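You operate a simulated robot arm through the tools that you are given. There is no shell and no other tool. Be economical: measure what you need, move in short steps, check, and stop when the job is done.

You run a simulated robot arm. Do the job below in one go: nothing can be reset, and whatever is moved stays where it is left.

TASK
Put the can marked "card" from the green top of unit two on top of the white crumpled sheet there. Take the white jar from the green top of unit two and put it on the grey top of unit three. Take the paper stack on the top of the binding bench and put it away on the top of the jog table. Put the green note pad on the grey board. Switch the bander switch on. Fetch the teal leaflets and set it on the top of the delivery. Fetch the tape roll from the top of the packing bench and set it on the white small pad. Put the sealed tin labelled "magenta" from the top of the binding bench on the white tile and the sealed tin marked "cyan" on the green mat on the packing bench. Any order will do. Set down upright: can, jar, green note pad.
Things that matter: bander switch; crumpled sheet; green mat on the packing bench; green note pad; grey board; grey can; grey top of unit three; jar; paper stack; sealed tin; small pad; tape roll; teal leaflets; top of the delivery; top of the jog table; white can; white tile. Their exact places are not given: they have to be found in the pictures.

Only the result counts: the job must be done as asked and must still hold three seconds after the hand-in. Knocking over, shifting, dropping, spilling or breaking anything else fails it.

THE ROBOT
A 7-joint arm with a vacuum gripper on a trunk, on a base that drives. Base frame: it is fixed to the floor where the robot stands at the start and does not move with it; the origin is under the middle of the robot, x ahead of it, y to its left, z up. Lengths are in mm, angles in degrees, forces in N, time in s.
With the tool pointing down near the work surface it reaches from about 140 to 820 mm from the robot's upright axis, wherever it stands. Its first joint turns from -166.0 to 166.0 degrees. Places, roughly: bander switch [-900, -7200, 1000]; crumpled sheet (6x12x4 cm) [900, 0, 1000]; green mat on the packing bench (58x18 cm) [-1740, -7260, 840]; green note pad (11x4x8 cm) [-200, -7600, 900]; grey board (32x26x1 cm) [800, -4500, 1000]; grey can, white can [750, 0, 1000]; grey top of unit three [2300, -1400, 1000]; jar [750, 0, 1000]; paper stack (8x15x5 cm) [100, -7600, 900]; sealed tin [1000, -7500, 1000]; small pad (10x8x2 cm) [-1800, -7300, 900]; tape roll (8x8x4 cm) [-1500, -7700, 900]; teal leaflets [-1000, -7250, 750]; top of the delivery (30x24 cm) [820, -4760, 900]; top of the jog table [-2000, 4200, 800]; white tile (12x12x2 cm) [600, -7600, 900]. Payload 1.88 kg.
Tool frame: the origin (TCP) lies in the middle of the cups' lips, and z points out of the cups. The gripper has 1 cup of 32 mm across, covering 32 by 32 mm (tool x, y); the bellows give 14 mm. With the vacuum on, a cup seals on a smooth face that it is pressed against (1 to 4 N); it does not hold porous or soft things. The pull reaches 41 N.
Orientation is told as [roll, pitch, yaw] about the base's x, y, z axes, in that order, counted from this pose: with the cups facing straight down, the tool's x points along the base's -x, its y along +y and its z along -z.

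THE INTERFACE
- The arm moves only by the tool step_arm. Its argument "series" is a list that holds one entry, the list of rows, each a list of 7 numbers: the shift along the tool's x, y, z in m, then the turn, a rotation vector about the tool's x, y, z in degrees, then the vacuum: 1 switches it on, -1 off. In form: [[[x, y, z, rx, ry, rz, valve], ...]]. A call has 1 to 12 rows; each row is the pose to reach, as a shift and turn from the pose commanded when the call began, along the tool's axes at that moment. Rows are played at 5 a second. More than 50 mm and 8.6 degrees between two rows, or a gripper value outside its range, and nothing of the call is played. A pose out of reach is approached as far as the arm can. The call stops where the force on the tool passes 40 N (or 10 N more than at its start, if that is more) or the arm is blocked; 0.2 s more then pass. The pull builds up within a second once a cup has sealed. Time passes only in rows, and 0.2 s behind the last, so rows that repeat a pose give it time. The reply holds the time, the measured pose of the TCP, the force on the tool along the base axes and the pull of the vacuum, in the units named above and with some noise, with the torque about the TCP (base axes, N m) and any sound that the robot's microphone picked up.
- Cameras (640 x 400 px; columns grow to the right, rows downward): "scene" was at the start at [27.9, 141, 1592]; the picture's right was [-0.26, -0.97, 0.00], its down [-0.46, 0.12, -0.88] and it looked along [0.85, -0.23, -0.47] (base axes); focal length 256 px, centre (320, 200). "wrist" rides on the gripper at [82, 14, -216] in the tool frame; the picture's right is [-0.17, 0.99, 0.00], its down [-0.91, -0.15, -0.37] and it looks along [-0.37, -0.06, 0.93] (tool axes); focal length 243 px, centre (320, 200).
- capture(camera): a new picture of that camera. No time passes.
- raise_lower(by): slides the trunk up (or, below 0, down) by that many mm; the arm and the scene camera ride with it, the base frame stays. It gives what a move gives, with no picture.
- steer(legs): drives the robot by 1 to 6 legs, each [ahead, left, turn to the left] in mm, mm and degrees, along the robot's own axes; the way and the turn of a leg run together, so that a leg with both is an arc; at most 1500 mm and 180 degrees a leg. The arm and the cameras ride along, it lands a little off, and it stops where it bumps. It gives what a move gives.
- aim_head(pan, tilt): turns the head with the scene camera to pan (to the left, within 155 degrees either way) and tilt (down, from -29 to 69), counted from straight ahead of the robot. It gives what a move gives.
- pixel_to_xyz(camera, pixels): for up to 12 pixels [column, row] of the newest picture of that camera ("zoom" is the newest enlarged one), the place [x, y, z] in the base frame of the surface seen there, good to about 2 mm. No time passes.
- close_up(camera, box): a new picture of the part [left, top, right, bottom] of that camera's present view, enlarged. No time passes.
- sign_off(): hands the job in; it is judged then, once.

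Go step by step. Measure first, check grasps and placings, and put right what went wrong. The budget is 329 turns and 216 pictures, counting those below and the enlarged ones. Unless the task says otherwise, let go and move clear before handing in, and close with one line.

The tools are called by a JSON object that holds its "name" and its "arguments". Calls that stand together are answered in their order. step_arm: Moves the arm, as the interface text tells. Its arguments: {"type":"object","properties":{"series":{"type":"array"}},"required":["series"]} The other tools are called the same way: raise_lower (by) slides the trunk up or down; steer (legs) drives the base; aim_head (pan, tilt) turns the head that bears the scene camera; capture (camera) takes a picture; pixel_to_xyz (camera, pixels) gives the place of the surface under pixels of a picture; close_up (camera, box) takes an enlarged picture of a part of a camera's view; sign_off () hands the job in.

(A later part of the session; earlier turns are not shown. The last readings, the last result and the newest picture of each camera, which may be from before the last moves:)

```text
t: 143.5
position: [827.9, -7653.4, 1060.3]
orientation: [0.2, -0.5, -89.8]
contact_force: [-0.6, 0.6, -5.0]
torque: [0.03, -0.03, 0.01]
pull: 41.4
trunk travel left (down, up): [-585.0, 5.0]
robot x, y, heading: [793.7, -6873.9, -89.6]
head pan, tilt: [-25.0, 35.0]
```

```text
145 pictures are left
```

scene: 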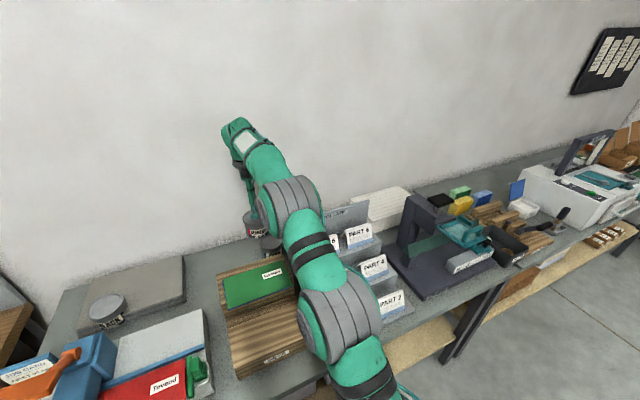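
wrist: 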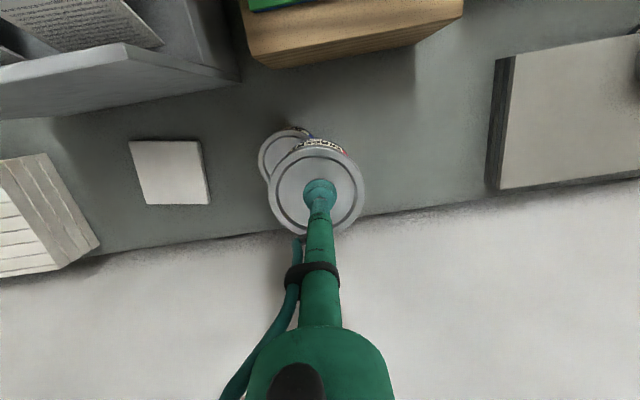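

The arm's links pass close over the rack line; I'll measure their heights before sliding further.

{"name": "pixel_to_xyz", "arguments": {"camera": "scene", "pixels": [[240, 130], [258, 160], [290, 185], [300, 225], [310, 245], [320, 270], [345, 305], [355, 350], [345, 215], [370, 240], [250, 195], [262, 245]]}}

{"name": "pixel_to_xyz", "arguments": {"camera": "wrist", "pixels": [[130, 143], [200, 142], [210, 204], [147, 204], [170, 172], [230, 80], [120, 45], [240, 70]]}}

```text
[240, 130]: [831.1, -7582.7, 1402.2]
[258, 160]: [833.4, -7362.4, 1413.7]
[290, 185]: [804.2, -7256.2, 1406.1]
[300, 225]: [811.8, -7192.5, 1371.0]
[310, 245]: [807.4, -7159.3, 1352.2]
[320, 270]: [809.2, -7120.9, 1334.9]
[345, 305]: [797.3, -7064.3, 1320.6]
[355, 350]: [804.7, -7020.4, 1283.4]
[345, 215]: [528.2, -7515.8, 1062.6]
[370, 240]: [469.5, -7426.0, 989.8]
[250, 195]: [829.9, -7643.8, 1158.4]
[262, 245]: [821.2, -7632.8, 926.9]
```

```text
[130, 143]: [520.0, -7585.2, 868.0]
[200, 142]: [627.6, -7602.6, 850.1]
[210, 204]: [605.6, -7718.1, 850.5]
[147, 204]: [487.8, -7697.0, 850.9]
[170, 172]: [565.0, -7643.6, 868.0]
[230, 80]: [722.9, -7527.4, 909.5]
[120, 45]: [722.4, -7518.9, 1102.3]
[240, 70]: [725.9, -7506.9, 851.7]
```

The links are ≥1250 there and the rack's panel tops out at 1102, so it is clear. Tile centre (559,-7650). Slide right 268.

{"name": "steer", "arguments": {"legs": [[0, -268, 0]]}}

{"name": "capture", "arguments": {"camera": "wrist"}}

```text
t: 145.4
position: [560.2, -7655.1, 1058.4]
orientation: [0.1, -0.5, -89.7]
contact_force: [0.7, -0.3, -5.3]
torque: [0.02, -0.02, 0.01]
pull: 40.7
trunk travel left (down, up): [-585.0, 5.0]
robot x, y, heading: [523.4, -6877.0, -89.8]
head pan, tilt: [-25.0, 35.0]
```

```text
144 pictures are left
```

wrist: 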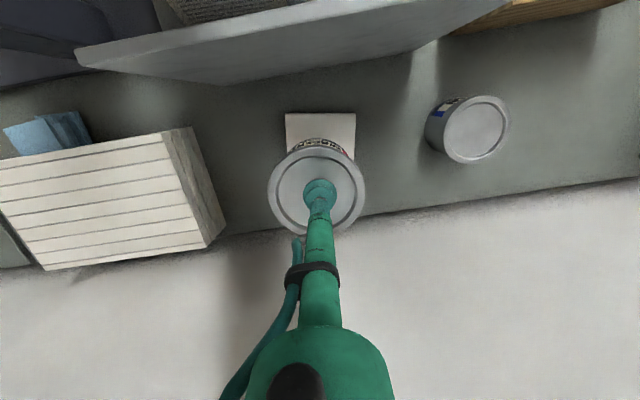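

Well aligned. Lower to just above contact (TCP ≈945).

{"name": "step_arm", "arguments": {"series": [[[0.004, 0, 0.04, 0, 0, 0, 1], [0.004, 0, 0.08, 0, 0, 0, 1], [0.004, 0, 0.1, 0, 0, 0, 1], [0.004, 0, 0.107, 0, 0, 0, 1], [0.004, 0, 0.11, 0, 0, 0, 1], [0.004, 0, 0.112, 0, 0, 0, 1], [0.004, 0, 0.112, 0, 0, 0, 1]]]}}

```text
t: 147.0
position: [560.7, -7652.3, 947.2]
orientation: [0.1, -0.6, -89.7]
contact_force: [-1.0, -0.5, -5.5]
torque: [0.0, -0.01, -0.03]
pull: 40.8
trunk travel left (down, up): [-585.0, 5.0]
robot x, y, heading: [520.5, -6872.2, -89.9]
head pan, tilt: [-25.0, 35.0]
```

{"name": "step_arm", "arguments": {"series": [[[0, 0, 0.001, 0, 0, 0, 1], [0, 0, 0.002, 0, 0, 0, 1], [0, 0, 0.003, 0, 0, 0, 1], [0, 0, 0.003, 0, 0, 0, 1]]]}}

```text
t: 148.0
position: [560.6, -7650.9, 944.5]
orientation: [0.0, -0.5, -89.7]
contact_force: [0.3, -0.5, -4.9]
torque: [0.01, -0.03, 0.01]
pull: 41.1
trunk travel left (down, up): [-585.0, 5.0]
robot x, y, heading: [521.5, -6874.4, -89.6]
head pan, tilt: [-25.0, 35.0]
```

{"name": "step_arm", "arguments": {"series": [[[0, 0, 0.001, 0, 0, 0, 1], [0, 0, 0.002, 0, 0, 0, 1], [0, 0, 0.003, 0, 0, 0, 1], [0, 0, 0.003, 0, 0, 0, 1]]]}}

```text
t: 149.0
position: [559.8, -7651.6, 942.1]
orientation: [0.1, -0.7, -89.7]
contact_force: [1.6, -1.0, 6.5]
torque: [0.13, 0.04, -0.04]
pull: 40.6
trunk travel left (down, up): [-585.0, 5.0]
robot x, y, heading: [525.3, -6876.4, -89.6]
head pan, tilt: [-25.0, 35.0]
```

Contact (+11 N swing). Release and rise straight up.

{"name": "step_arm", "arguments": {"series": [[[0, 0, -0.001, 0, 0, 0, 1], [0, 0, -0.001, 0, 0, 0, -1], [0, 0, -0.001, 0, 0, 0, -1], [0, 0, -0.003, 0, 0, 0, -1], [0, 0, -0.008, 0, 0, 0, -1], [0, 0, -0.016, 0, 0, 0, -1], [0, 0, -0.03, 0, 0, 0, -1], [0, 0, -0.06, 0, 0, 0, -1], [0, 0, -0.1, 0, 0, 0, -1]]]}}

{"name": "capture", "arguments": {"camera": "wrist"}}

```text
t: 151.0
position: [559.9, -7649.3, 1041.7]
orientation: [0.1, -0.6, -89.8]
contact_force: [0.8, -0.6, 0.0]
torque: [0.04, -0.02, -0.01]
pull: 0.0
trunk travel left (down, up): [-585.0, 5.0]
robot x, y, heading: [519.6, -6874.7, -89.9]
head pan, tilt: [-25.0, 35.0]
```

```text
143 pictures are left
```

wrist: 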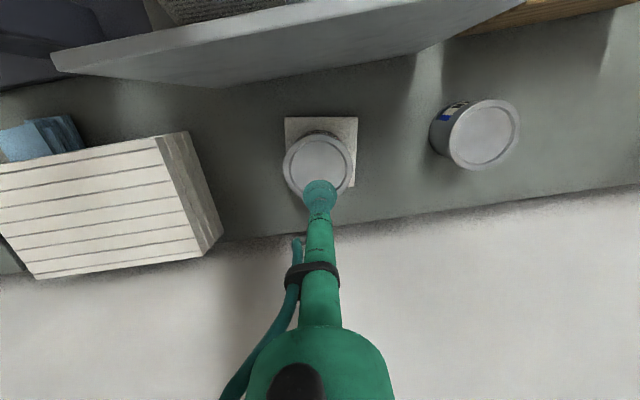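

The magenta tin sits on the tile. Now measure the cyan tin at (482,132).

{"name": "pixel_to_xyz", "arguments": {"camera": "wrist", "pixels": [[449, 135], [518, 128], [480, 99], [488, 168], [485, 135], [318, 165], [284, 166], [353, 164]]}}

{"name": "steer", "arguments": {"legs": [[0, 225, 0]]}}

{"name": "capture", "arguments": {"camera": "wrist"}}

```text
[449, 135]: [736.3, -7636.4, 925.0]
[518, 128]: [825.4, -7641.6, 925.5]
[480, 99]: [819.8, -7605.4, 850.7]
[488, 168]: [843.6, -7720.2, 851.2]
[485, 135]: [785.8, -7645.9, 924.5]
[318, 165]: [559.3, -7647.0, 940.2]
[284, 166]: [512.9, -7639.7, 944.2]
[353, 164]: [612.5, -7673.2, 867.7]
```

```text
t: 152.7
position: [782.6, -7647.4, 1042.7]
orientation: [0.1, -0.6, -89.8]
contact_force: [0.1, 0.5, 0.1]
torque: [0.03, 0.0, 0.01]
pull: 0.0
trunk travel left (down, up): [-585.0, 5.0]
robot x, y, heading: [743.8, -6871.8, -89.6]
head pan, tilt: [-25.0, 35.0]
```

```text
142 pictures are left
```

wrist: 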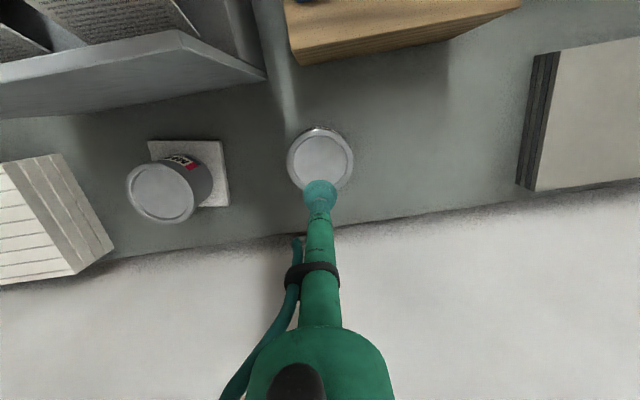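

{"name": "pixel_to_xyz", "arguments": {"camera": "wrist", "pixels": [[290, 162], [351, 159], [318, 130], [340, 185], [320, 160]]}}

```text
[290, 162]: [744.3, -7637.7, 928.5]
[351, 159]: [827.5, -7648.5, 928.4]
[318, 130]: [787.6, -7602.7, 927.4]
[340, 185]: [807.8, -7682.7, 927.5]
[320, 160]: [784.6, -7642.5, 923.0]
```

Centre (785.5,-7644). Descend with vacuum.

{"name": "step_arm", "arguments": {"series": [[[0.003, 0.003, 0.045, 0, 0, 0, -1], [0.003, 0.003, 0.09, 0, 0, 0, -1], [0.003, 0.003, 0.106, 0, 0, 0, 1], [0.003, 0.003, 0.112, 0, 0, 0, 1], [0.003, 0.003, 0.115, 0, 0, 0, 1], [0.003, 0.003, 0.117, 0, 0, 0, 1], [0.003, 0.003, 0.118, 0, 0, 0, 1], [0.003, 0.003, 0.118, 0, 0, 0, 1], [0.003, 0.003, 0.118, 0, 0, 0, 1]]]}}

```text
t: 154.7
position: [786.6, -7647.6, 926.4]
orientation: [0.1, -0.6, -89.7]
contact_force: [0.5, -1.0, 12.7]
torque: [0.24, 0.01, -0.1]
pull: 40.9
trunk travel left (down, up): [-585.0, 5.0]
robot x, y, heading: [745.4, -6871.3, -89.7]
head pan, tilt: [-25.0, 35.0]
```

Sealed. Lift and retract high over the DONE block to carrying pose.

{"name": "step_arm", "arguments": {"series": [[[0, 0, -0.004, 0, 0, 0, 1], [0, 0, -0.02, 0, 0, 0, 1], [0, 0, -0.06, 0, 0, 0, 1], [0, 0, -0.1, 0, 0, 0, 1], [0.01, 0, -0.14, 0, 0, 0, 1], [0.03, 0, -0.18, 0, 0, 0, 1], [0.06, 0, -0.215, 0, 0, 0, 1], [0.095, 0, -0.25, 0, 0, 0, 1], [0.13, 0, -0.285, 0, 0, 0, 1], [0.17, 0, -0.315, 0, 0, 0, 1], [0.21, 0, -0.34, 0, 0, 0, 1], [0.25, 0, -0.36, 0, 0, 0, 1]]]}}

{"name": "step_arm", "arguments": {"series": [[[0.045, 0, -0.01, 0, 0, 0, 1], [0.09, 0, -0.02, 0, 0, 0, 1], [0.13, 0, -0.02, 0, 0, 0, 1]]]}}

{"name": "capture", "arguments": {"camera": "wrist"}}

```text
t: 157.3
position: [784.3, -7393.8, 1283.5]
orientation: [0.1, -0.6, -89.6]
contact_force: [-0.2, 0.6, -4.4]
torque: [0.0, 0.0, 0.02]
pull: 40.5
trunk travel left (down, up): [-585.0, 5.0]
robot x, y, heading: [744.8, -6875.6, -89.9]
head pan, tilt: [-25.0, 35.0]
```

```text
t: 158.1
position: [782.7, -7262.7, 1300.8]
orientation: [0.1, -0.4, -89.7]
contact_force: [-0.2, 0.7, -4.7]
torque: [-0.02, 0.05, 0.0]
pull: 40.8
trunk travel left (down, up): [-585.0, 5.0]
robot x, y, heading: [744.3, -6874.0, -90.0]
head pan, tilt: [-25.0, 35.0]
```

```text
141 pictures are left
```

wrist: 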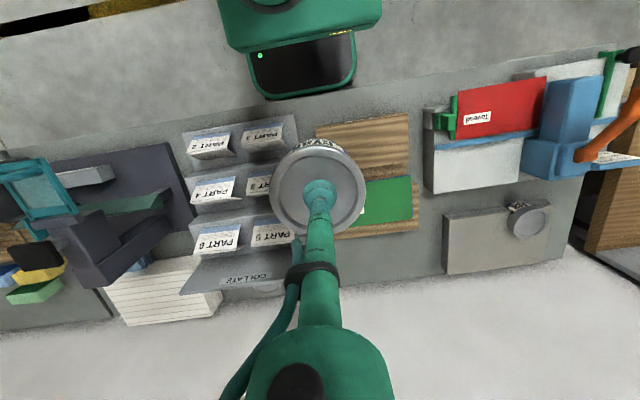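

Held. Back off and slide right along the benches, then look.

{"name": "steer", "arguments": {"legs": [[-250, 0, 0], [0, -1500, 0]]}}

{"name": "aim_head", "arguments": {"pan": 0, "tilt": 35}}

{"name": "capture", "arguments": {"camera": "scene"}}

{"name": "aim_head", "arguments": {"pan": -50, "tilt": 30}}

{"name": "capture", "arguments": {"camera": "scene"}}

```text
t: 166.9
position: [-698.1, -7031.5, 1299.4]
orientation: [0.1, -0.6, -88.5]
contact_force: [0.0, -0.1, -5.4]
torque: [0.02, -0.03, 0.0]
pull: 40.7
trunk travel left (down, up): [-585.0, 5.0]
robot x, y, heading: [-742.9, -6643.8, -88.6]
head pan, tilt: [-25.0, 35.0]
```

```text
t: 167.8
position: [-697.9, -7031.5, 1300.7]
orientation: [0.2, -0.5, -88.6]
contact_force: [0.0, -0.1, -4.9]
torque: [0.0, 0.01, 0.01]
pull: 40.5
trunk travel left (down, up): [-585.0, 5.0]
robot x, y, heading: [-743.7, -6646.9, -88.7]
head pan, tilt: [0.0, 35.0]
```

```text
140 pictures are left
```

scene: 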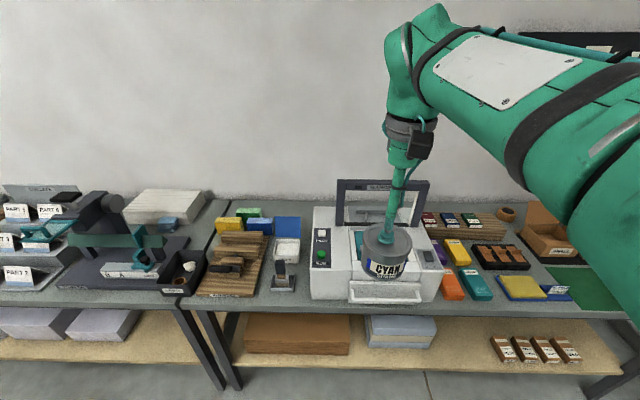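

```text
t: 169.0
position: [-698.6, -7030.9, 1298.7]
orientation: [0.0, -0.4, -88.6]
contact_force: [-0.3, -0.5, -5.5]
torque: [0.0, -0.01, -0.01]
pull: 40.6
trunk travel left (down, up): [-585.0, 5.0]
robot x, y, heading: [-742.4, -6639.0, -88.8]
head pan, tilt: [-50.0, 30.0]
```

```text
139 pictures are left
```

scene: 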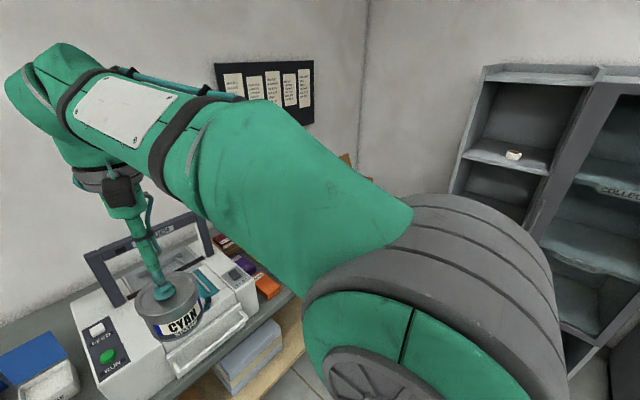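

Go right another 700 and look at the packing bench.

{"name": "steer", "arguments": {"legs": [[0, -700, -1.3]]}}

{"name": "aim_head", "arguments": {"pan": 5, "tilt": 40}}

{"name": "capture", "arguments": {"camera": "scene"}}

{"name": "capture", "arguments": {"camera": "wrist"}}

```text
t: 172.9
position: [-1414.2, -7039.7, 1300.4]
orientation: [0.1, -0.6, -90.2]
contact_force: [0.0, 0.7, -4.6]
torque: [0.02, 0.0, 0.04]
pull: 40.2
trunk travel left (down, up): [-585.0, 5.0]
robot x, y, heading: [-1449.0, -6652.1, -90.2]
head pan, tilt: [-50.0, 30.0]
```

```text
t: 174.1
position: [-1413.3, -7040.2, 1299.7]
orientation: [0.1, -0.5, -90.2]
contact_force: [0.7, 0.4, -5.1]
torque: [0.0, -0.02, -0.02]
pull: 40.6
trunk travel left (down, up): [-585.0, 5.0]
robot x, y, heading: [-1447.7, -6649.5, -90.2]
head pan, tilt: [5.0, 40.0]
```

```text
138 pictures are left
```

scene: 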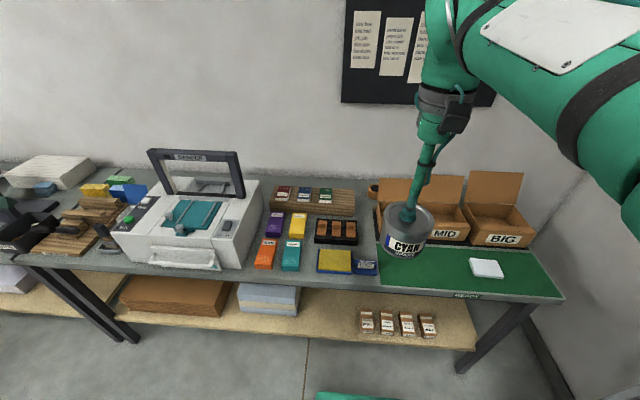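

```text
137 pictures are left
```

wrist: 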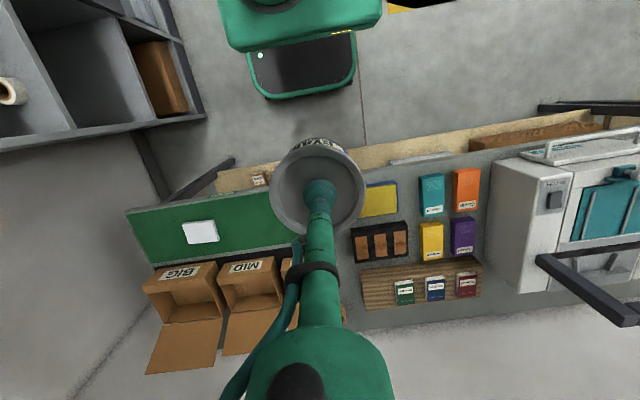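

The green mat with the white small pad at (488,268), the tape roll near (372,190), the coloured packs and the bander are in view. Measure.

{"name": "pixel_to_xyz", "arguments": {"camera": "scene", "pixels": [[488, 268], [385, 268], [450, 275], [520, 270], [420, 265], [371, 190], [290, 256], [227, 226], [385, 245], [540, 270], [550, 293], [380, 278]]}}

{"name": "close_up", "arguments": {"camera": "scene", "box": [200, 160, 400, 290]}}

{"name": "close_up", "arguments": {"camera": "scene", "box": [360, 170, 570, 310]}}

```text
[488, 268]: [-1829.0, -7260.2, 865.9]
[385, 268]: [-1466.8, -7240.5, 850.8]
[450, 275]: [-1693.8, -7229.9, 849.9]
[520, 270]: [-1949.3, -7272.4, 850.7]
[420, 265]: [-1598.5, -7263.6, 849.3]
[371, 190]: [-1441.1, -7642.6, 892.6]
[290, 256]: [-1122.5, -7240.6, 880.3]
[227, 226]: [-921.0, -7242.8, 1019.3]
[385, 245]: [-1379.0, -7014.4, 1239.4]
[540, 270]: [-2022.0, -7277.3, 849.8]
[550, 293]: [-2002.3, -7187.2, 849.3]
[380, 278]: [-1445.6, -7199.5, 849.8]
```

```text
3.08 times, centred on (300, 225) of scene
```

zoom: 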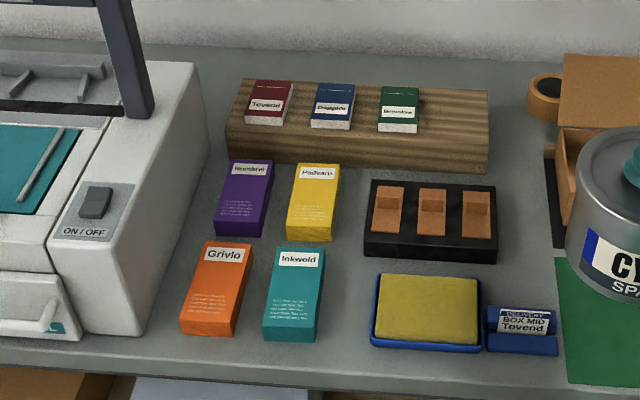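

```text
2.86 times, centred on (465, 240) of scene
```

zoom: 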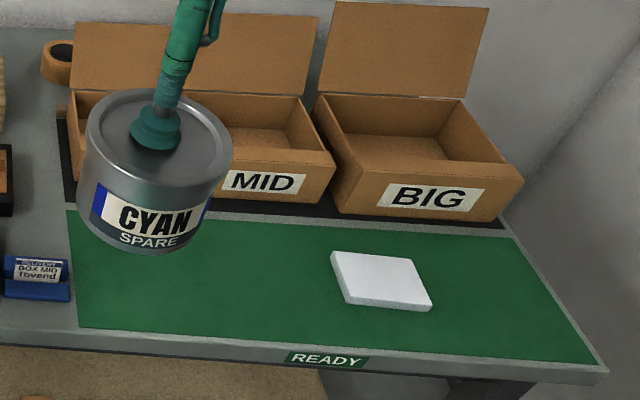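

The mat spans x≈-1450…-2030, y≈-7180…-7360 at z 850; the small pad is at (-1829,-7260). I'll set the cyan tin at about (-1610,-7262). Drive 150 ahead and move over.

{"name": "steer", "arguments": {"legs": [[150, -180, 0]]}}

{"name": "step_arm", "arguments": {"series": [[[-0.02, 0, 0.045, 0, 0, 0, 1], [-0.04, 0, 0.09, 0, 0, 0, 1], [-0.055, 0, 0.135, 0, 0, 0, 1], [-0.07, 0, 0.18, 0, 0, 0, 1], [-0.07, 0, 0.225, 0, 0, 0, 1]]]}}

{"name": "capture", "arguments": {"camera": "wrist"}}

```text
t: 175.9
position: [-1595.6, -7188.8, 1300.1]
orientation: [0.2, -0.5, -90.1]
contact_force: [-0.1, -0.1, -5.1]
torque: [0.04, -0.05, -0.01]
pull: 41.0
trunk travel left (down, up): [-585.0, 5.0]
robot x, y, heading: [-1630.0, -6797.7, -89.9]
head pan, tilt: [5.0, 40.0]
```

```text
t: 177.1
position: [-1593.5, -7259.4, 1074.4]
orientation: [0.2, -0.4, -89.9]
contact_force: [-0.5, -0.3, -4.4]
torque: [-0.01, -0.01, 0.01]
pull: 40.5
trunk travel left (down, up): [-585.0, 5.0]
robot x, y, heading: [-1627.7, -6797.8, -90.2]
head pan, tilt: [5.0, 40.0]
```

```text
134 pictures are left
```

wrist: 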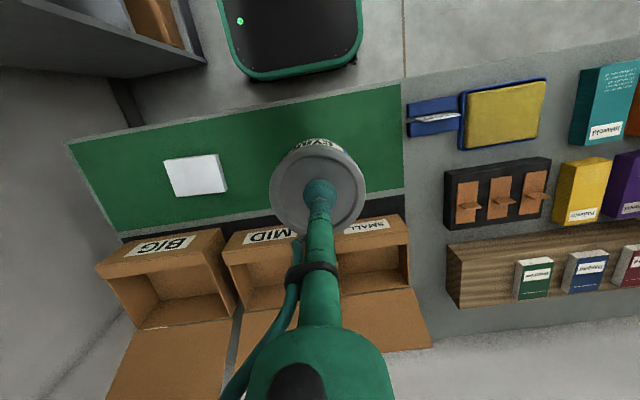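

{"name": "pixel_to_xyz", "arguments": {"camera": "wrist", "pixels": [[395, 100], [398, 185], [250, 215], [180, 225], [195, 175], [170, 165], [215, 160], [180, 193], [225, 187], [130, 130], [385, 220], [260, 225]]}}

```text
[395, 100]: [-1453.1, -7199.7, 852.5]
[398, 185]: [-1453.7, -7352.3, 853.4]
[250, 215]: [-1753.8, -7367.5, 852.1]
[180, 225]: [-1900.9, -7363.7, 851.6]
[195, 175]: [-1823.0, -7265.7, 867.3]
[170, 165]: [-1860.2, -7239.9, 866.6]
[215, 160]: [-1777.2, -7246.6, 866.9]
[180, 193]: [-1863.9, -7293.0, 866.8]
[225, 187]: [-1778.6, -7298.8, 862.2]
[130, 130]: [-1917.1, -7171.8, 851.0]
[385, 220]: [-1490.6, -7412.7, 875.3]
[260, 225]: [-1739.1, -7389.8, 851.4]
```

The mat's extents confirm the spot. Lower.

{"name": "step_arm", "arguments": {"series": [[[-0.003, 0, 0.045, 0, 0, 0, 1], [-0.003, 0, 0.09, 0, 0, 0, 1], [-0.003, 0, 0.125, 0, 0, 0, 1], [-0.003, 0, 0.138, 0, 0, 0, 1], [-0.003, 0, 0.142, 0, 0, 0, 1], [-0.003, 0, 0.144, 0, 0, 0, 1], [-0.003, 0, 0.145, 0, 0, 0, 1], [-0.003, 0, 0.145, 0, 0, 0, 1]]]}}

```text
t: 178.9
position: [-1592.2, -7264.4, 930.5]
orientation: [0.0, -0.5, -90.0]
contact_force: [0.1, 0.3, -4.8]
torque: [-0.04, 0.01, 0.01]
pull: 40.5
trunk travel left (down, up): [-585.0, 5.0]
robot x, y, heading: [-1631.2, -6799.3, -90.1]
head pan, tilt: [5.0, 40.0]
```

{"name": "step_arm", "arguments": {"series": [[[0, 0, 0.001, 0, 0, 0, 1], [0, 0, 0.002, 0, 0, 0, 1], [0, 0, 0.003, 0, 0, 0, 1], [0, 0, 0.004, 0, 0, 0, 1], [0, 0, 0.004, 0, 0, 0, 1]]]}}

```text
t: 180.1
position: [-1593.2, -7265.7, 927.2]
orientation: [0.1, -0.6, -90.0]
contact_force: [-0.3, -0.9, 5.7]
torque: [0.21, 0.02, -0.06]
pull: 41.0
trunk travel left (down, up): [-585.0, 5.0]
robot x, y, heading: [-1629.6, -6800.2, -90.3]
head pan, tilt: [5.0, 40.0]
```

Contact. Release and rise.

{"name": "step_arm", "arguments": {"series": [[[0, 0, -0.001, 0, 0, 0, 1], [0, 0, -0.001, 0, 0, 0, -1], [0, 0, -0.001, 0, 0, 0, -1], [0, 0, -0.003, 0, 0, 0, -1], [0, 0, -0.008, 0, 0, 0, -1], [0, 0, -0.016, 0, 0, 0, -1], [0, 0, -0.04, 0, 0, 0, -1], [0, 0, -0.08, 0, 0, 0, -1], [0, 0, -0.12, 0, 0, 0, -1], [0, 0, -0.165, 0, 0, 0, -1], [0, 0, -0.21, 0, 0, 0, -1], [0, 0, -0.255, 0, 0, 0, -1]]]}}

{"name": "capture", "arguments": {"camera": "wrist"}}

{"name": "aim_head", "arguments": {"pan": 10, "tilt": 50}}

{"name": "capture", "arguments": {"camera": "scene"}}

```text
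t: 182.7
position: [-1594.2, -7262.4, 1183.2]
orientation: [0.1, -0.6, -90.2]
contact_force: [0.0, -1.2, 0.4]
torque: [-0.01, -0.03, -0.02]
pull: 0.1
trunk travel left (down, up): [-585.0, 5.0]
robot x, y, heading: [-1630.7, -6798.5, -89.9]
head pan, tilt: [5.0, 40.0]
```

```text
133 pictures are left
```

wrist: 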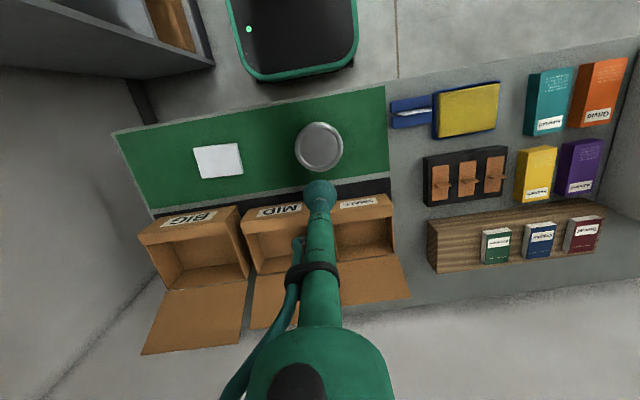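

```text
t: 183.4
position: [-1595.1, -7263.5, 1181.3]
orientation: [0.1, -0.5, -90.0]
contact_force: [-0.8, 0.4, -0.5]
torque: [-0.05, 0.01, -0.03]
pull: 0.1
trunk travel left (down, up): [-585.0, 5.0]
robot x, y, heading: [-1629.9, -6797.6, -90.1]
head pan, tilt: [10.0, 50.0]
```

```text
132 pictures are left
```

scene: 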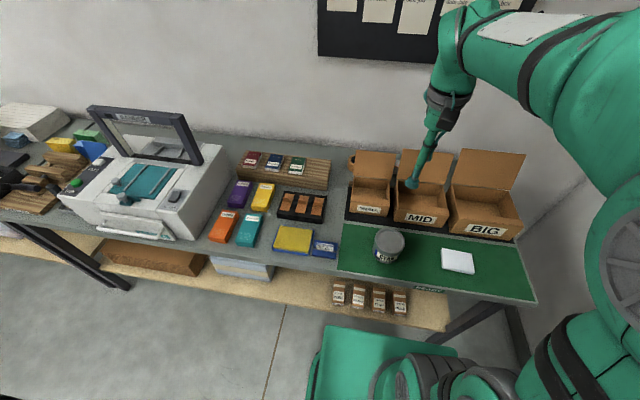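

Cyan tin is on the mat. Now look at the tape roll behind the boxes: slide left 150 and stretch out at height.

{"name": "steer", "arguments": {"legs": [[60, 140, 0]]}}

{"name": "step_arm", "arguments": {"series": [[[-0.03, 0, -0.04, 0, 0, 0, -1], [-0.07, 0, -0.06, 0, 0, 0, -1], [-0.115, 0, -0.07, 0, 0, 0, -1], [-0.16, 0, -0.07, 0, 0, 0, -1]]]}}

{"name": "capture", "arguments": {"camera": "wrist"}}

{"name": "close_up", "arguments": {"camera": "wrist", "box": [240, 100, 400, 240]}}

```text
t: 184.8
position: [-1455.2, -7324.2, 1181.8]
orientation: [0.1, -0.5, -90.1]
contact_force: [-0.4, -0.3, 0.0]
torque: [-0.05, 0.02, 0.01]
pull: 0.0
trunk travel left (down, up): [-585.0, 5.0]
robot x, y, heading: [-1490.2, -6859.9, -90.1]
head pan, tilt: [10.0, 50.0]
```

```text
t: 185.8
position: [-1456.3, -7482.1, 1252.8]
orientation: [0.1, -0.4, -90.1]
contact_force: [-0.3, -0.2, 0.8]
torque: [0.03, 0.02, 0.04]
pull: 0.0
trunk travel left (down, up): [-585.0, 5.0]
robot x, y, heading: [-1489.5, -6857.9, -90.1]
head pan, tilt: [10.0, 50.0]
```

```text
131 pictures are left
```

wrist: 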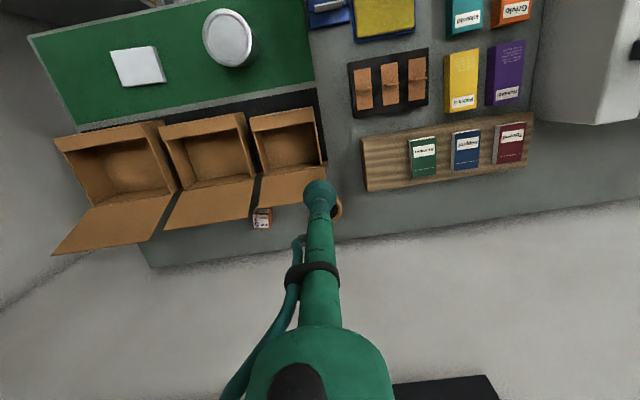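

```text
2.86 times, centred on (320, 170) of wrist
```

zoom: 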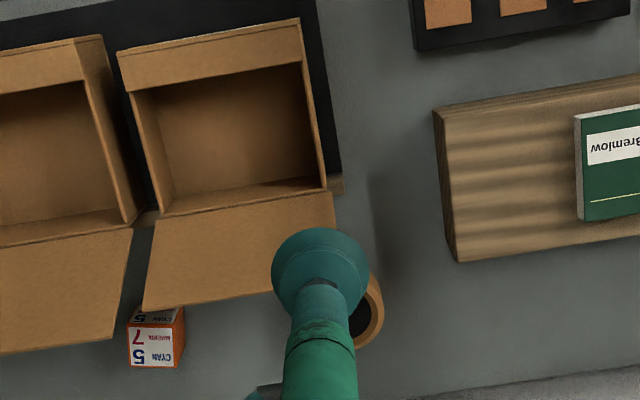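

The tool hides the roll; shift it sideways to see.

{"name": "step_arm", "arguments": {"series": [[[0, 0.04, 0, 0, 0, 0, -1], [0, 0.09, 0, 0, 0, 0, -1], [-0.01, 0.13, 0.01, 0, 0, 0, -1]]]}}

{"name": "capture", "arguments": {"camera": "wrist"}}

{"name": "close_up", "arguments": {"camera": "wrist", "box": [200, 140, 320, 240]}}

```text
t: 186.6
position: [-1324.6, -7492.3, 1242.9]
orientation: [0.1, -0.5, -90.1]
contact_force: [-0.2, 0.5, 1.5]
torque: [-0.03, 0.01, 0.02]
pull: 0.0
trunk travel left (down, up): [-585.0, 5.0]
robot x, y, heading: [-1490.4, -6857.0, -90.1]
head pan, tilt: [10.0, 50.0]
```

```text
129 pictures are left
```

wrist: 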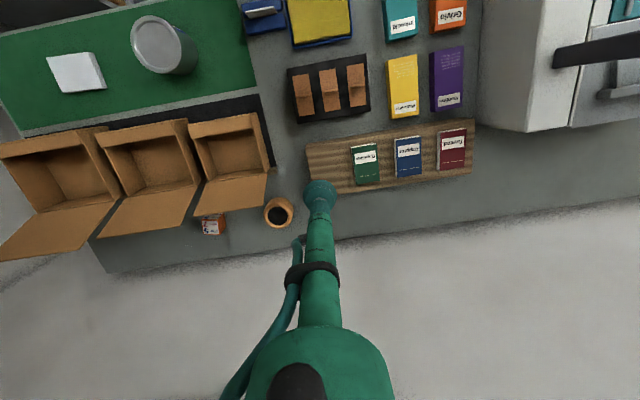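

```text
4.00 times, centred on (260, 190) of wrist
```

zoom: 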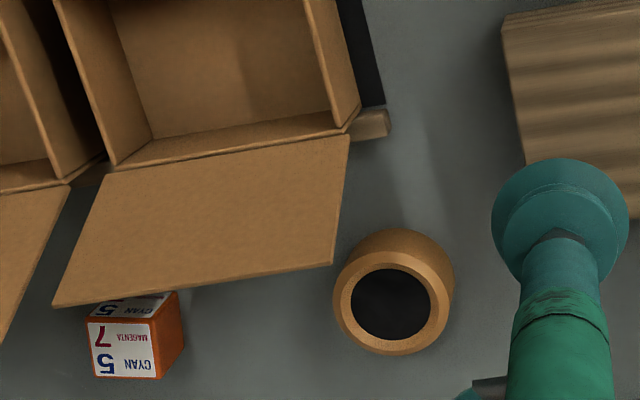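

{"name": "pixel_to_xyz", "arguments": {"camera": "zoom", "pixels": [[340, 300], [443, 305], [390, 345], [390, 262], [390, 305], [390, 240], [420, 280], [345, 140], [332, 262], [525, 165], [430, 250], [375, 325]]}}

```text
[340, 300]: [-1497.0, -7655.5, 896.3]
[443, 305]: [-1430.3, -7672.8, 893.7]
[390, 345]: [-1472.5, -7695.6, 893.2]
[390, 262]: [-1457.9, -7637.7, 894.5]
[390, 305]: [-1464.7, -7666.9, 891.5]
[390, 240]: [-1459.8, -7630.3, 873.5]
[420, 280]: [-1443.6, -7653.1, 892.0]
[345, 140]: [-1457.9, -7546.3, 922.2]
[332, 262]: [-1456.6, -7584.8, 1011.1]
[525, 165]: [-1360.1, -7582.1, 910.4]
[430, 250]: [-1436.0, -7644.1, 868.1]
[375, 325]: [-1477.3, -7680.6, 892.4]
```

The roll lies flat with a solid recessed core at (-1464,-7666, z 891.5), wide enough for the cup. I'll drive 35 nearer and move over it, staying clear of the small box's flap.

{"name": "steer", "arguments": {"legs": [[35, 0, 0]]}}

{"name": "step_arm", "arguments": {"series": [[[-0.02, -0.02, 0.035, 0, 0, 0, -1], [-0.045, -0.045, 0.07, 0, 0, 0, -1], [-0.07, -0.07, 0.1, 0, 0, 0, -1], [-0.095, -0.095, 0.13, 0, 0, 0, -1], [-0.12, -0.12, 0.165, 0, 0, 0, -1], [-0.138, -0.138, 0.2, 0, 0, 0, -1], [-0.138, -0.138, 0.245, 0, 0, 0, -1]]]}}

{"name": "capture", "arguments": {"camera": "wrist"}}

```text
t: 187.4
position: [-1324.7, -7528.1, 1242.8]
orientation: [0.2, -0.4, -90.1]
contact_force: [-0.1, 0.5, 0.4]
torque: [0.0, -0.05, 0.02]
pull: 0.2
trunk travel left (down, up): [-585.0, 5.0]
robot x, y, heading: [-1489.6, -6895.4, -90.2]
head pan, tilt: [10.0, 50.0]
```

```text
t: 189.0
position: [-1462.2, -7669.2, 1000.4]
orientation: [0.1, -0.6, -90.1]
contact_force: [0.2, 0.8, 0.1]
torque: [0.0, 0.01, -0.02]
pull: 0.2
trunk travel left (down, up): [-585.0, 5.0]
robot x, y, heading: [-1494.2, -6891.0, -90.2]
head pan, tilt: [10.0, 50.0]
```

```text
127 pictures are left
```

wrist: 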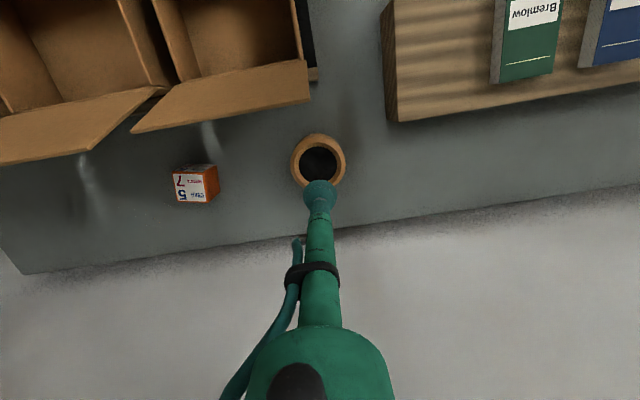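

{"name": "pixel_to_xyz", "arguments": {"camera": "wrist", "pixels": [[320, 163], [302, 163], [336, 163], [318, 147], [318, 172], [305, 100]]}}

{"name": "close_up", "arguments": {"camera": "wrist", "box": [270, 120, 370, 220]}}

```text
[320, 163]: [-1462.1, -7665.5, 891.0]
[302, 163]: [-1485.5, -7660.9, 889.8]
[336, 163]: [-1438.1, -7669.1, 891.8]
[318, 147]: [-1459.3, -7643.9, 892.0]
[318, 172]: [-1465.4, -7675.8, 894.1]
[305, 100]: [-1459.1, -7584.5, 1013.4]
```

```text
4.00 times, centred on (320, 170) of wrist
```

zoom: 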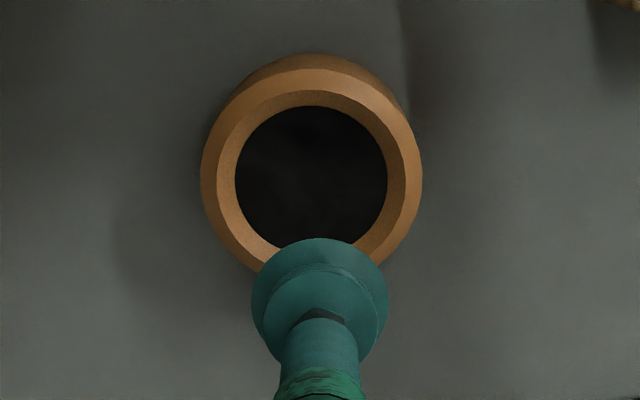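

Core centre (-1462,-7666). Descend with vacuum.

{"name": "step_arm", "arguments": {"series": [[[0.003, 0, 0.045, 0, 0, 0, -1], [0.003, 0, 0.085, 0, 0, 0, -1], [0.003, 0, 0.1, 0, 0, 0, 1], [0.003, 0, 0.104, 0, 0, 0, 1], [0.003, 0, 0.107, 0, 0, 0, 1], [0.003, 0, 0.109, 0, 0, 0, 1], [0.003, 0, 0.11, 0, 0, 0, 1], [0.003, 0, 0.111, 0, 0, 0, 1], [0.003, 0, 0.111, 0, 0, 0, 1], [0.003, 0, 0.111, 0, 0, 0, 1]]]}}

```text
t: 191.2
position: [-1463.0, -7664.3, 889.9]
orientation: [0.1, -0.7, -90.2]
contact_force: [0.0, -0.8, 9.2]
torque: [0.21, 0.04, -0.02]
pull: 40.1
trunk travel left (down, up): [-585.0, 5.0]
robot x, y, heading: [-1492.7, -6892.4, -90.3]
head pan, tilt: [10.0, 50.0]
```

Sealed. Lift straight, move right (+x) of the flap, then up and back.

{"name": "step_arm", "arguments": {"series": [[[0, 0, -0.004, 0, 0, 0, 1], [0, 0, -0.03, 0, 0, 0, 1], [0, 0, -0.075, 0, 0, 0, 1], [0, 0, -0.12, 0, 0, 0, 1], [0, 0, -0.165, 0, 0, 0, 1], [0.015, 0.035, -0.185, 0, 0, 0, 1], [0.035, 0.07, -0.205, 0, 0, 0, 1], [0.06, 0.1, -0.23, 0, 0, 0, 1], [0.09, 0.125, -0.26, 0, 0, 0, 1], [0.12, 0.135, -0.295, 0, 0, 0, 1], [0.155, 0.135, -0.325, 0, 0, 0, 1], [0.195, 0.135, -0.35, 0, 0, 0, 1]]]}}

{"name": "step_arm", "arguments": {"series": [[[0.045, 0, 0, 0, 0, 0, 1], [0.09, -0.02, 0, 0, 0, 0, 1], [0.13, -0.05, 0, 0, 0, 0, 1], [0.17, -0.08, 0, 0, 0, 0, 1]]]}}

{"name": "capture", "arguments": {"camera": "wrist"}}

```text
t: 193.8
position: [-1326.7, -7465.4, 1235.2]
orientation: [0.1, -0.5, -90.2]
contact_force: [-0.9, -0.8, -1.0]
torque: [0.01, -0.02, 0.01]
pull: 40.3
trunk travel left (down, up): [-585.0, 5.0]
robot x, y, heading: [-1489.6, -6889.6, -90.0]
head pan, tilt: [10.0, 50.0]
```

```text
t: 194.8
position: [-1407.5, -7295.2, 1234.5]
orientation: [0.1, -0.5, -90.0]
contact_force: [0.2, 0.1, -1.3]
torque: [0.0, 0.03, 0.0]
pull: 40.4
trunk travel left (down, up): [-585.0, 5.0]
robot x, y, heading: [-1490.5, -6896.0, -90.1]
head pan, tilt: [10.0, 50.0]
```

```text
125 pictures are left
```

wrist: 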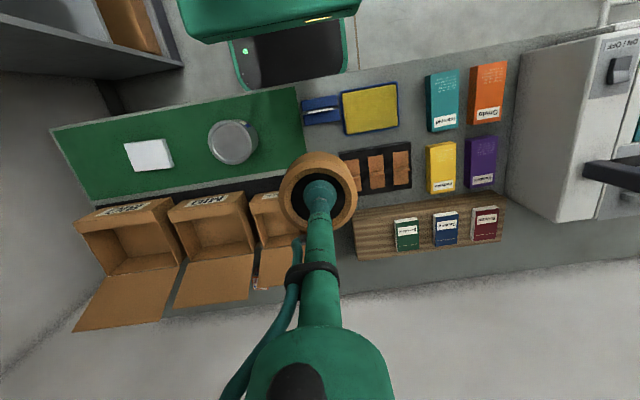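

Held. The small pad is reachable from here: move the arm sideways to about (-1820,-7270).

{"name": "step_arm", "arguments": {"series": [[[0.02, -0.045, 0, 0, 0, 0, 1], [0.025, -0.09, 0, 0, 0, 0, 1], [0.025, -0.135, 0, 0, 0, 0, 1], [0.025, -0.18, 0, 0, 0, 0, 1], [0.025, -0.225, 0, 0, 0, 0, 1], [0.025, -0.27, 0.03, 0, 0, 0, 1], [0.025, -0.31, 0.06, 0, 0, 0, 1], [0.025, -0.35, 0.09, 0, 0, 0, 1], [0.025, -0.385, 0.12, 0, 0, 0, 1], [0.025, -0.413, 0.15, 0, 0, 0, 1]]]}}

{"name": "capture", "arguments": {"camera": "wrist"}}

```text
refused: row 6 steps farther than a row can; nothing moved
```

```text
124 pictures are left
```

wrist: 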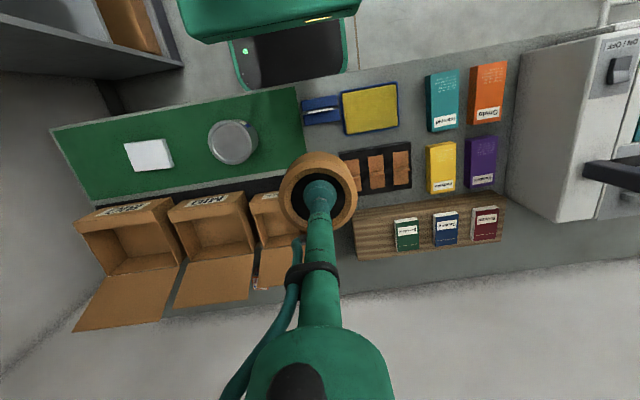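

Resend with shorter steps.

{"name": "step_arm", "arguments": {"series": [[[0.015, -0.04, 0, 0, 0, 0, 1], [0.025, -0.08, 0, 0, 0, 0, 1], [0.025, -0.12, 0, 0, 0, 0, 1], [0.025, -0.16, 0, 0, 0, 0, 1], [0.025, -0.2, 0.01, 0, 0, 0, 1], [0.025, -0.24, 0.03, 0, 0, 0, 1], [0.025, -0.28, 0.05, 0, 0, 0, 1], [0.025, -0.32, 0.07, 0, 0, 0, 1], [0.025, -0.355, 0.1, 0, 0, 0, 1], [0.025, -0.385, 0.13, 0, 0, 0, 1], [0.025, -0.413, 0.16, 0, 0, 0, 1], [0.025, -0.413, 0.16, 0, 0, 0, 1]]]}}

{"name": "capture", "arguments": {"camera": "wrist"}}

```text
t: 197.4
position: [-1821.2, -7272.8, 1073.8]
orientation: [0.1, -0.5, -90.0]
contact_force: [0.2, 0.5, -1.7]
torque: [0.04, -0.02, 0.0]
pull: 40.3
trunk travel left (down, up): [-585.0, 5.0]
robot x, y, heading: [-1486.3, -6895.0, -90.3]
head pan, tilt: [10.0, 50.0]
```

```text
123 pictures are left
```

wrist: 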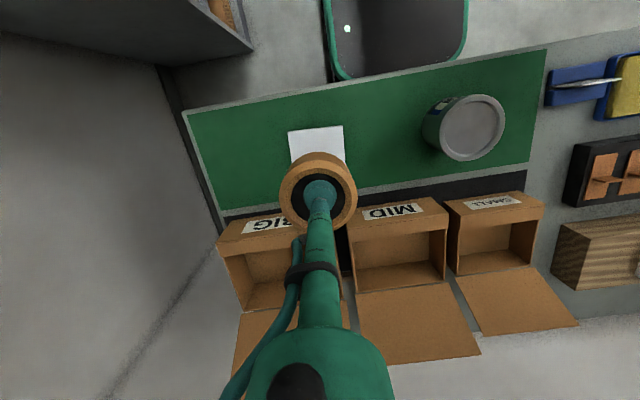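

{"name": "pixel_to_xyz", "arguments": {"camera": "wrist", "pixels": [[290, 133], [343, 129], [317, 131], [317, 145], [345, 155], [291, 155]]}}

```text
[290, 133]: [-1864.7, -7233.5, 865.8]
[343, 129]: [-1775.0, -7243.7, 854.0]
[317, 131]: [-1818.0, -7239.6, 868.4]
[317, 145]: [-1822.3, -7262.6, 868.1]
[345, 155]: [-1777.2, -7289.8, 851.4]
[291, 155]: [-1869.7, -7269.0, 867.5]
```

Pad centre ≈(-1822,-7270); aligned. Lower.

{"name": "step_arm", "arguments": {"series": [[[0.002, 0, 0.045, 0, 0, 0, 1], [0.002, 0, 0.09, 0, 0, 0, 1], [0.002, 0, 0.135, 0, 0, 0, 1], [0.002, 0, 0.155, 0, 0, 0, 1], [0.002, 0, 0.161, 0, 0, 0, 1], [0.002, 0, 0.163, 0, 0, 0, 1], [0.002, 0, 0.165, 0, 0, 0, 1], [0.002, 0, 0.166, 0, 0, 0, 1], [0.002, 0, 0.166, 0, 0, 0, 1]]]}}

```text
t: 199.4
position: [-1819.1, -7272.4, 907.5]
orientation: [0.2, -0.5, -90.1]
contact_force: [-0.4, -0.3, -1.4]
torque: [0.04, 0.03, 0.02]
pull: 41.0
trunk travel left (down, up): [-585.0, 5.0]
robot x, y, heading: [-1485.4, -6890.0, -90.1]
head pan, tilt: [10.0, 50.0]
```

{"name": "step_arm", "arguments": {"series": [[[0, 0, 0.001, 0, 0, 0, 1], [0, 0, 0.002, 0, 0, 0, 1], [0, 0, 0.003, 0, 0, 0, 1], [0, 0, 0.003, 0, 0, 0, 1]]]}}

```text
t: 200.4
position: [-1819.2, -7272.4, 905.9]
orientation: [0.1, -0.5, -90.0]
contact_force: [0.5, 0.3, 8.4]
torque: [0.14, 0.0, 0.02]
pull: 40.8
trunk travel left (down, up): [-585.0, 5.0]
robot x, y, heading: [-1489.5, -6889.8, -90.1]
head pan, tilt: [10.0, 50.0]
```

Contact. Release and rise.

{"name": "step_arm", "arguments": {"series": [[[0, 0, -0.001, 0, 0, 0, 1], [0, 0, -0.001, 0, 0, 0, -1], [0, 0, -0.001, 0, 0, 0, -1], [0, 0, -0.003, 0, 0, 0, -1], [0, 0, -0.008, 0, 0, 0, -1], [0, 0, -0.016, 0, 0, 0, -1], [0, 0, -0.04, 0, 0, 0, -1], [0, 0, -0.08, 0, 0, 0, -1], [0, 0, -0.12, 0, 0, 0, -1], [0, 0, -0.165, 0, 0, 0, -1], [0, 0, -0.21, 0, 0, 0, -1], [0, 0, -0.255, 0, 0, 0, -1]]]}}

{"name": "capture", "arguments": {"camera": "wrist"}}

```text
t: 203.0
position: [-1821.5, -7270.5, 1159.5]
orientation: [0.1, -0.5, -90.1]
contact_force: [1.0, 0.5, 0.5]
torque: [-0.04, 0.01, 0.0]
pull: 0.0
trunk travel left (down, up): [-585.0, 5.0]
robot x, y, heading: [-1485.8, -6893.0, -90.0]
head pan, tilt: [10.0, 50.0]
```

```text
122 pictures are left
```

wrist: 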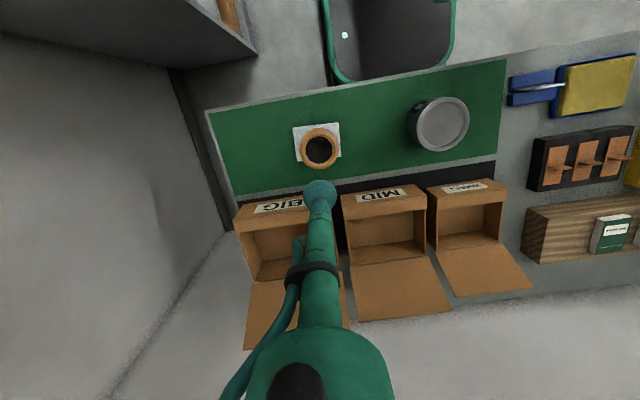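

{"name": "close_up", "arguments": {"camera": "wrist", "box": [270, 100, 370, 190]}}

```text
4.44 times, centred on (320, 145) of wrist
```

zoom: 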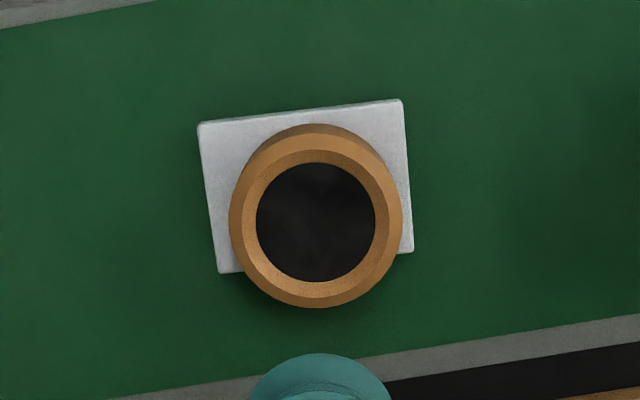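

Check the roll's position against the pad's corners.

{"name": "pixel_to_xyz", "arguments": {"camera": "zoom", "pixels": [[202, 128], [400, 104], [408, 248], [222, 268], [317, 222], [240, 215], [395, 215], [316, 300], [316, 142]]}}

```text
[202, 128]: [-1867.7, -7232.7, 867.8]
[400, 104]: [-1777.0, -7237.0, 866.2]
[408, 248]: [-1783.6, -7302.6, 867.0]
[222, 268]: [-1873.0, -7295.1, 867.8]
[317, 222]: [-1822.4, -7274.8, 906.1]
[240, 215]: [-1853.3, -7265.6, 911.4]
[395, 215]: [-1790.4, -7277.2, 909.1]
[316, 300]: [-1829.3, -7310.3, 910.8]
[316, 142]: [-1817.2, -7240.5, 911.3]
```

The roll is on the pad, within ~8 mm of its centre. Next the bander switch: bring the arm to the middle, high, and slide left.

{"name": "step_arm", "arguments": {"series": [[[0.02, 0.04, -0.02, 0, 0, 0, -1], [0.03, 0.085, -0.04, 0, 0, 0, -1], [0.03, 0.13, -0.06, 0, 0, 0, -1], [0.03, 0.175, -0.08, 0, 0, 0, -1], [0.03, 0.22, -0.1, 0, 0, 0, -1], [0.03, 0.265, -0.11, 0, 0, 0, -1], [0.03, 0.31, -0.12, 0, 0, 0, -1], [0.03, 0.335, -0.13, 0, 0, 0, -1]]]}}

{"name": "steer", "arguments": {"legs": [[-100, 0, 0], [0, 560, 0]]}}

{"name": "capture", "arguments": {"camera": "wrist"}}

{"name": "aim_head", "arguments": {"pan": 0, "tilt": 50}}

{"name": "capture", "arguments": {"camera": "scene"}}

```text
refused: row 2 steps farther than a row can; nothing moved
```

```text
t: 207.0
position: [-1261.3, -7174.4, 1159.9]
orientation: [0.1, -0.6, -90.2]
contact_force: [-0.8, 0.1, 0.3]
torque: [0.0, -0.01, -0.03]
pull: 0.1
trunk travel left (down, up): [-585.0, 5.0]
robot x, y, heading: [-931.0, -6804.4, -90.3]
head pan, tilt: [10.0, 50.0]
```

```text
120 pictures are left
```

wrist: 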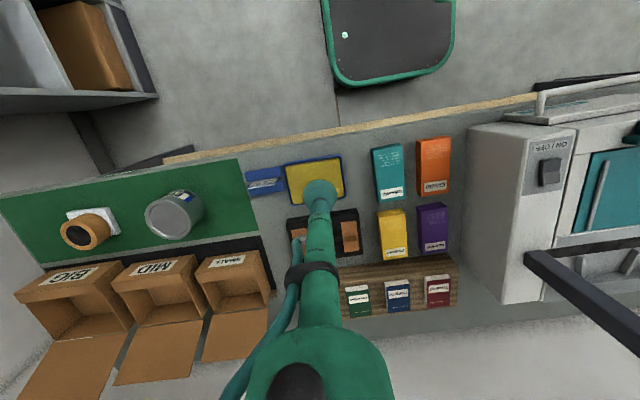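

```text
t: 207.7
position: [-1261.4, -7173.3, 1159.6]
orientation: [0.1, -0.5, -90.1]
contact_force: [0.1, 0.0, 0.3]
torque: [0.0, -0.04, 0.02]
pull: 0.1
trunk travel left (down, up): [-585.0, 5.0]
robot x, y, heading: [-934.1, -6796.1, -90.2]
head pan, tilt: [0.0, 50.0]
```

```text
119 pictures are left
```

scene: 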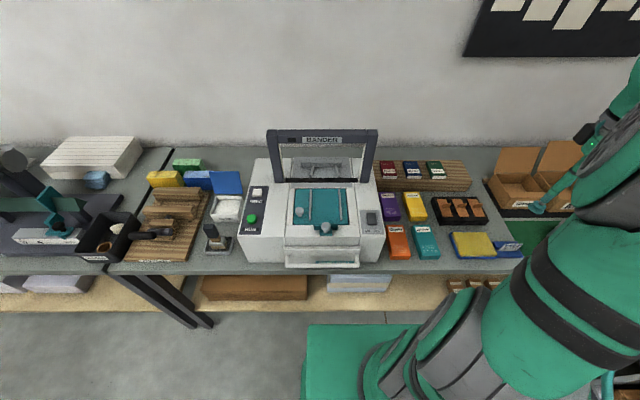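

Zoom on the switch at scene (372,217) and wrist (548,170).

{"name": "close_up", "arguments": {"camera": "scene", "box": [350, 195, 400, 245]}}

{"name": "pixel_to_xyz", "arguments": {"camera": "zoom", "pixels": [[280, 130], [280, 170], [280, 210], [280, 240], [230, 170], [340, 170], [280, 100], [200, 150], [400, 250], [280, 260]]}}

{"name": "close_up", "arguments": {"camera": "wrist", "box": [510, 120, 600, 210]}}

```text
8.00 times, centred on (375, 220) of scene
```

zoom: 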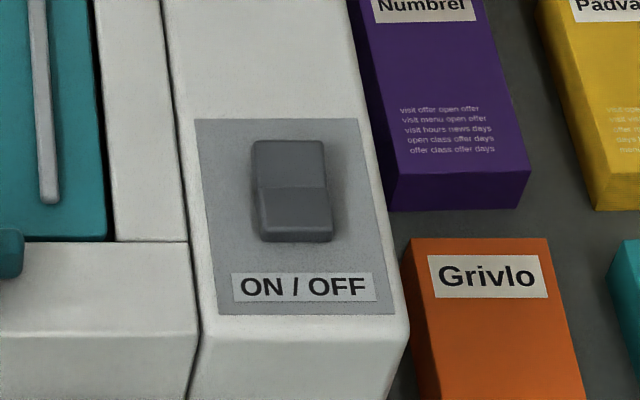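

```text
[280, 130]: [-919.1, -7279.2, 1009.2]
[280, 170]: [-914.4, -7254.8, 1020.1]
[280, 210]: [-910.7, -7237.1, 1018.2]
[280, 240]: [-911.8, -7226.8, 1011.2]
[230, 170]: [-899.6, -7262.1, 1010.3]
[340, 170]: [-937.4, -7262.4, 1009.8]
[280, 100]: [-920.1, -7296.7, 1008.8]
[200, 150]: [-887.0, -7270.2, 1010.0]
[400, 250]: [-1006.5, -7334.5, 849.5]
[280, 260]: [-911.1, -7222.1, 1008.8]
```

```text
4.44 times, centred on (555, 165) of wrist
```

zoom: 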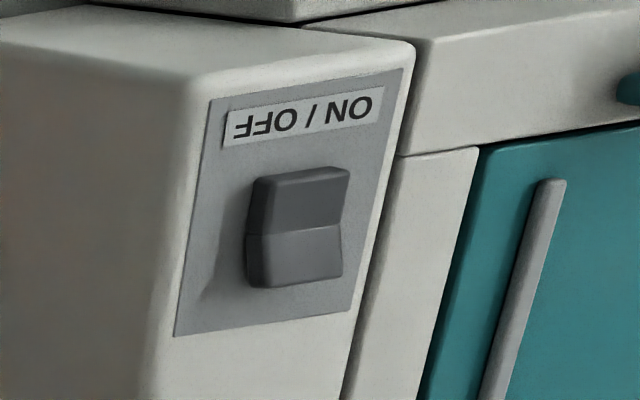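

The rocker lies on the top (panel z≈1010) with front and back halves. I'll sample its profile to see which half stands up.

{"name": "close_up", "arguments": {"camera": "scene", "box": [362, 205, 387, 230]}}

{"name": "pixel_to_xyz", "arguments": {"camera": "zoom", "pixels": [[240, 105], [240, 120], [240, 140], [240, 160], [240, 180], [240, 200], [240, 220], [240, 240], [240, 260], [240, 275], [200, 150], [290, 150]]}}

```text
16.00 times, centred on (374, 218) of scene
```

zoom: 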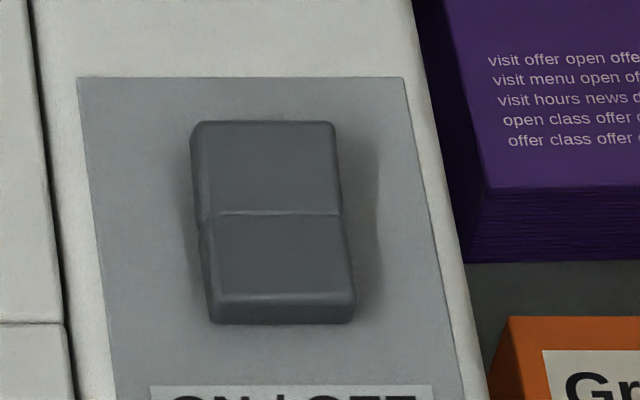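

```text
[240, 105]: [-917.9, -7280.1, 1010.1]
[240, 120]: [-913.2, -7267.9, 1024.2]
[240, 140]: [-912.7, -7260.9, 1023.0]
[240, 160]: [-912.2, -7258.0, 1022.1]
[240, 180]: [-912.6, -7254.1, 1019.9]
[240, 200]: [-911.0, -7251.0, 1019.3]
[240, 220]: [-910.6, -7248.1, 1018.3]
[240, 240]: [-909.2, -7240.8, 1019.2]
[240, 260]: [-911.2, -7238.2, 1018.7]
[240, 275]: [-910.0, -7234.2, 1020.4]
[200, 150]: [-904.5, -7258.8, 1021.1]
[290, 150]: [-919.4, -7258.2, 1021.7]
```

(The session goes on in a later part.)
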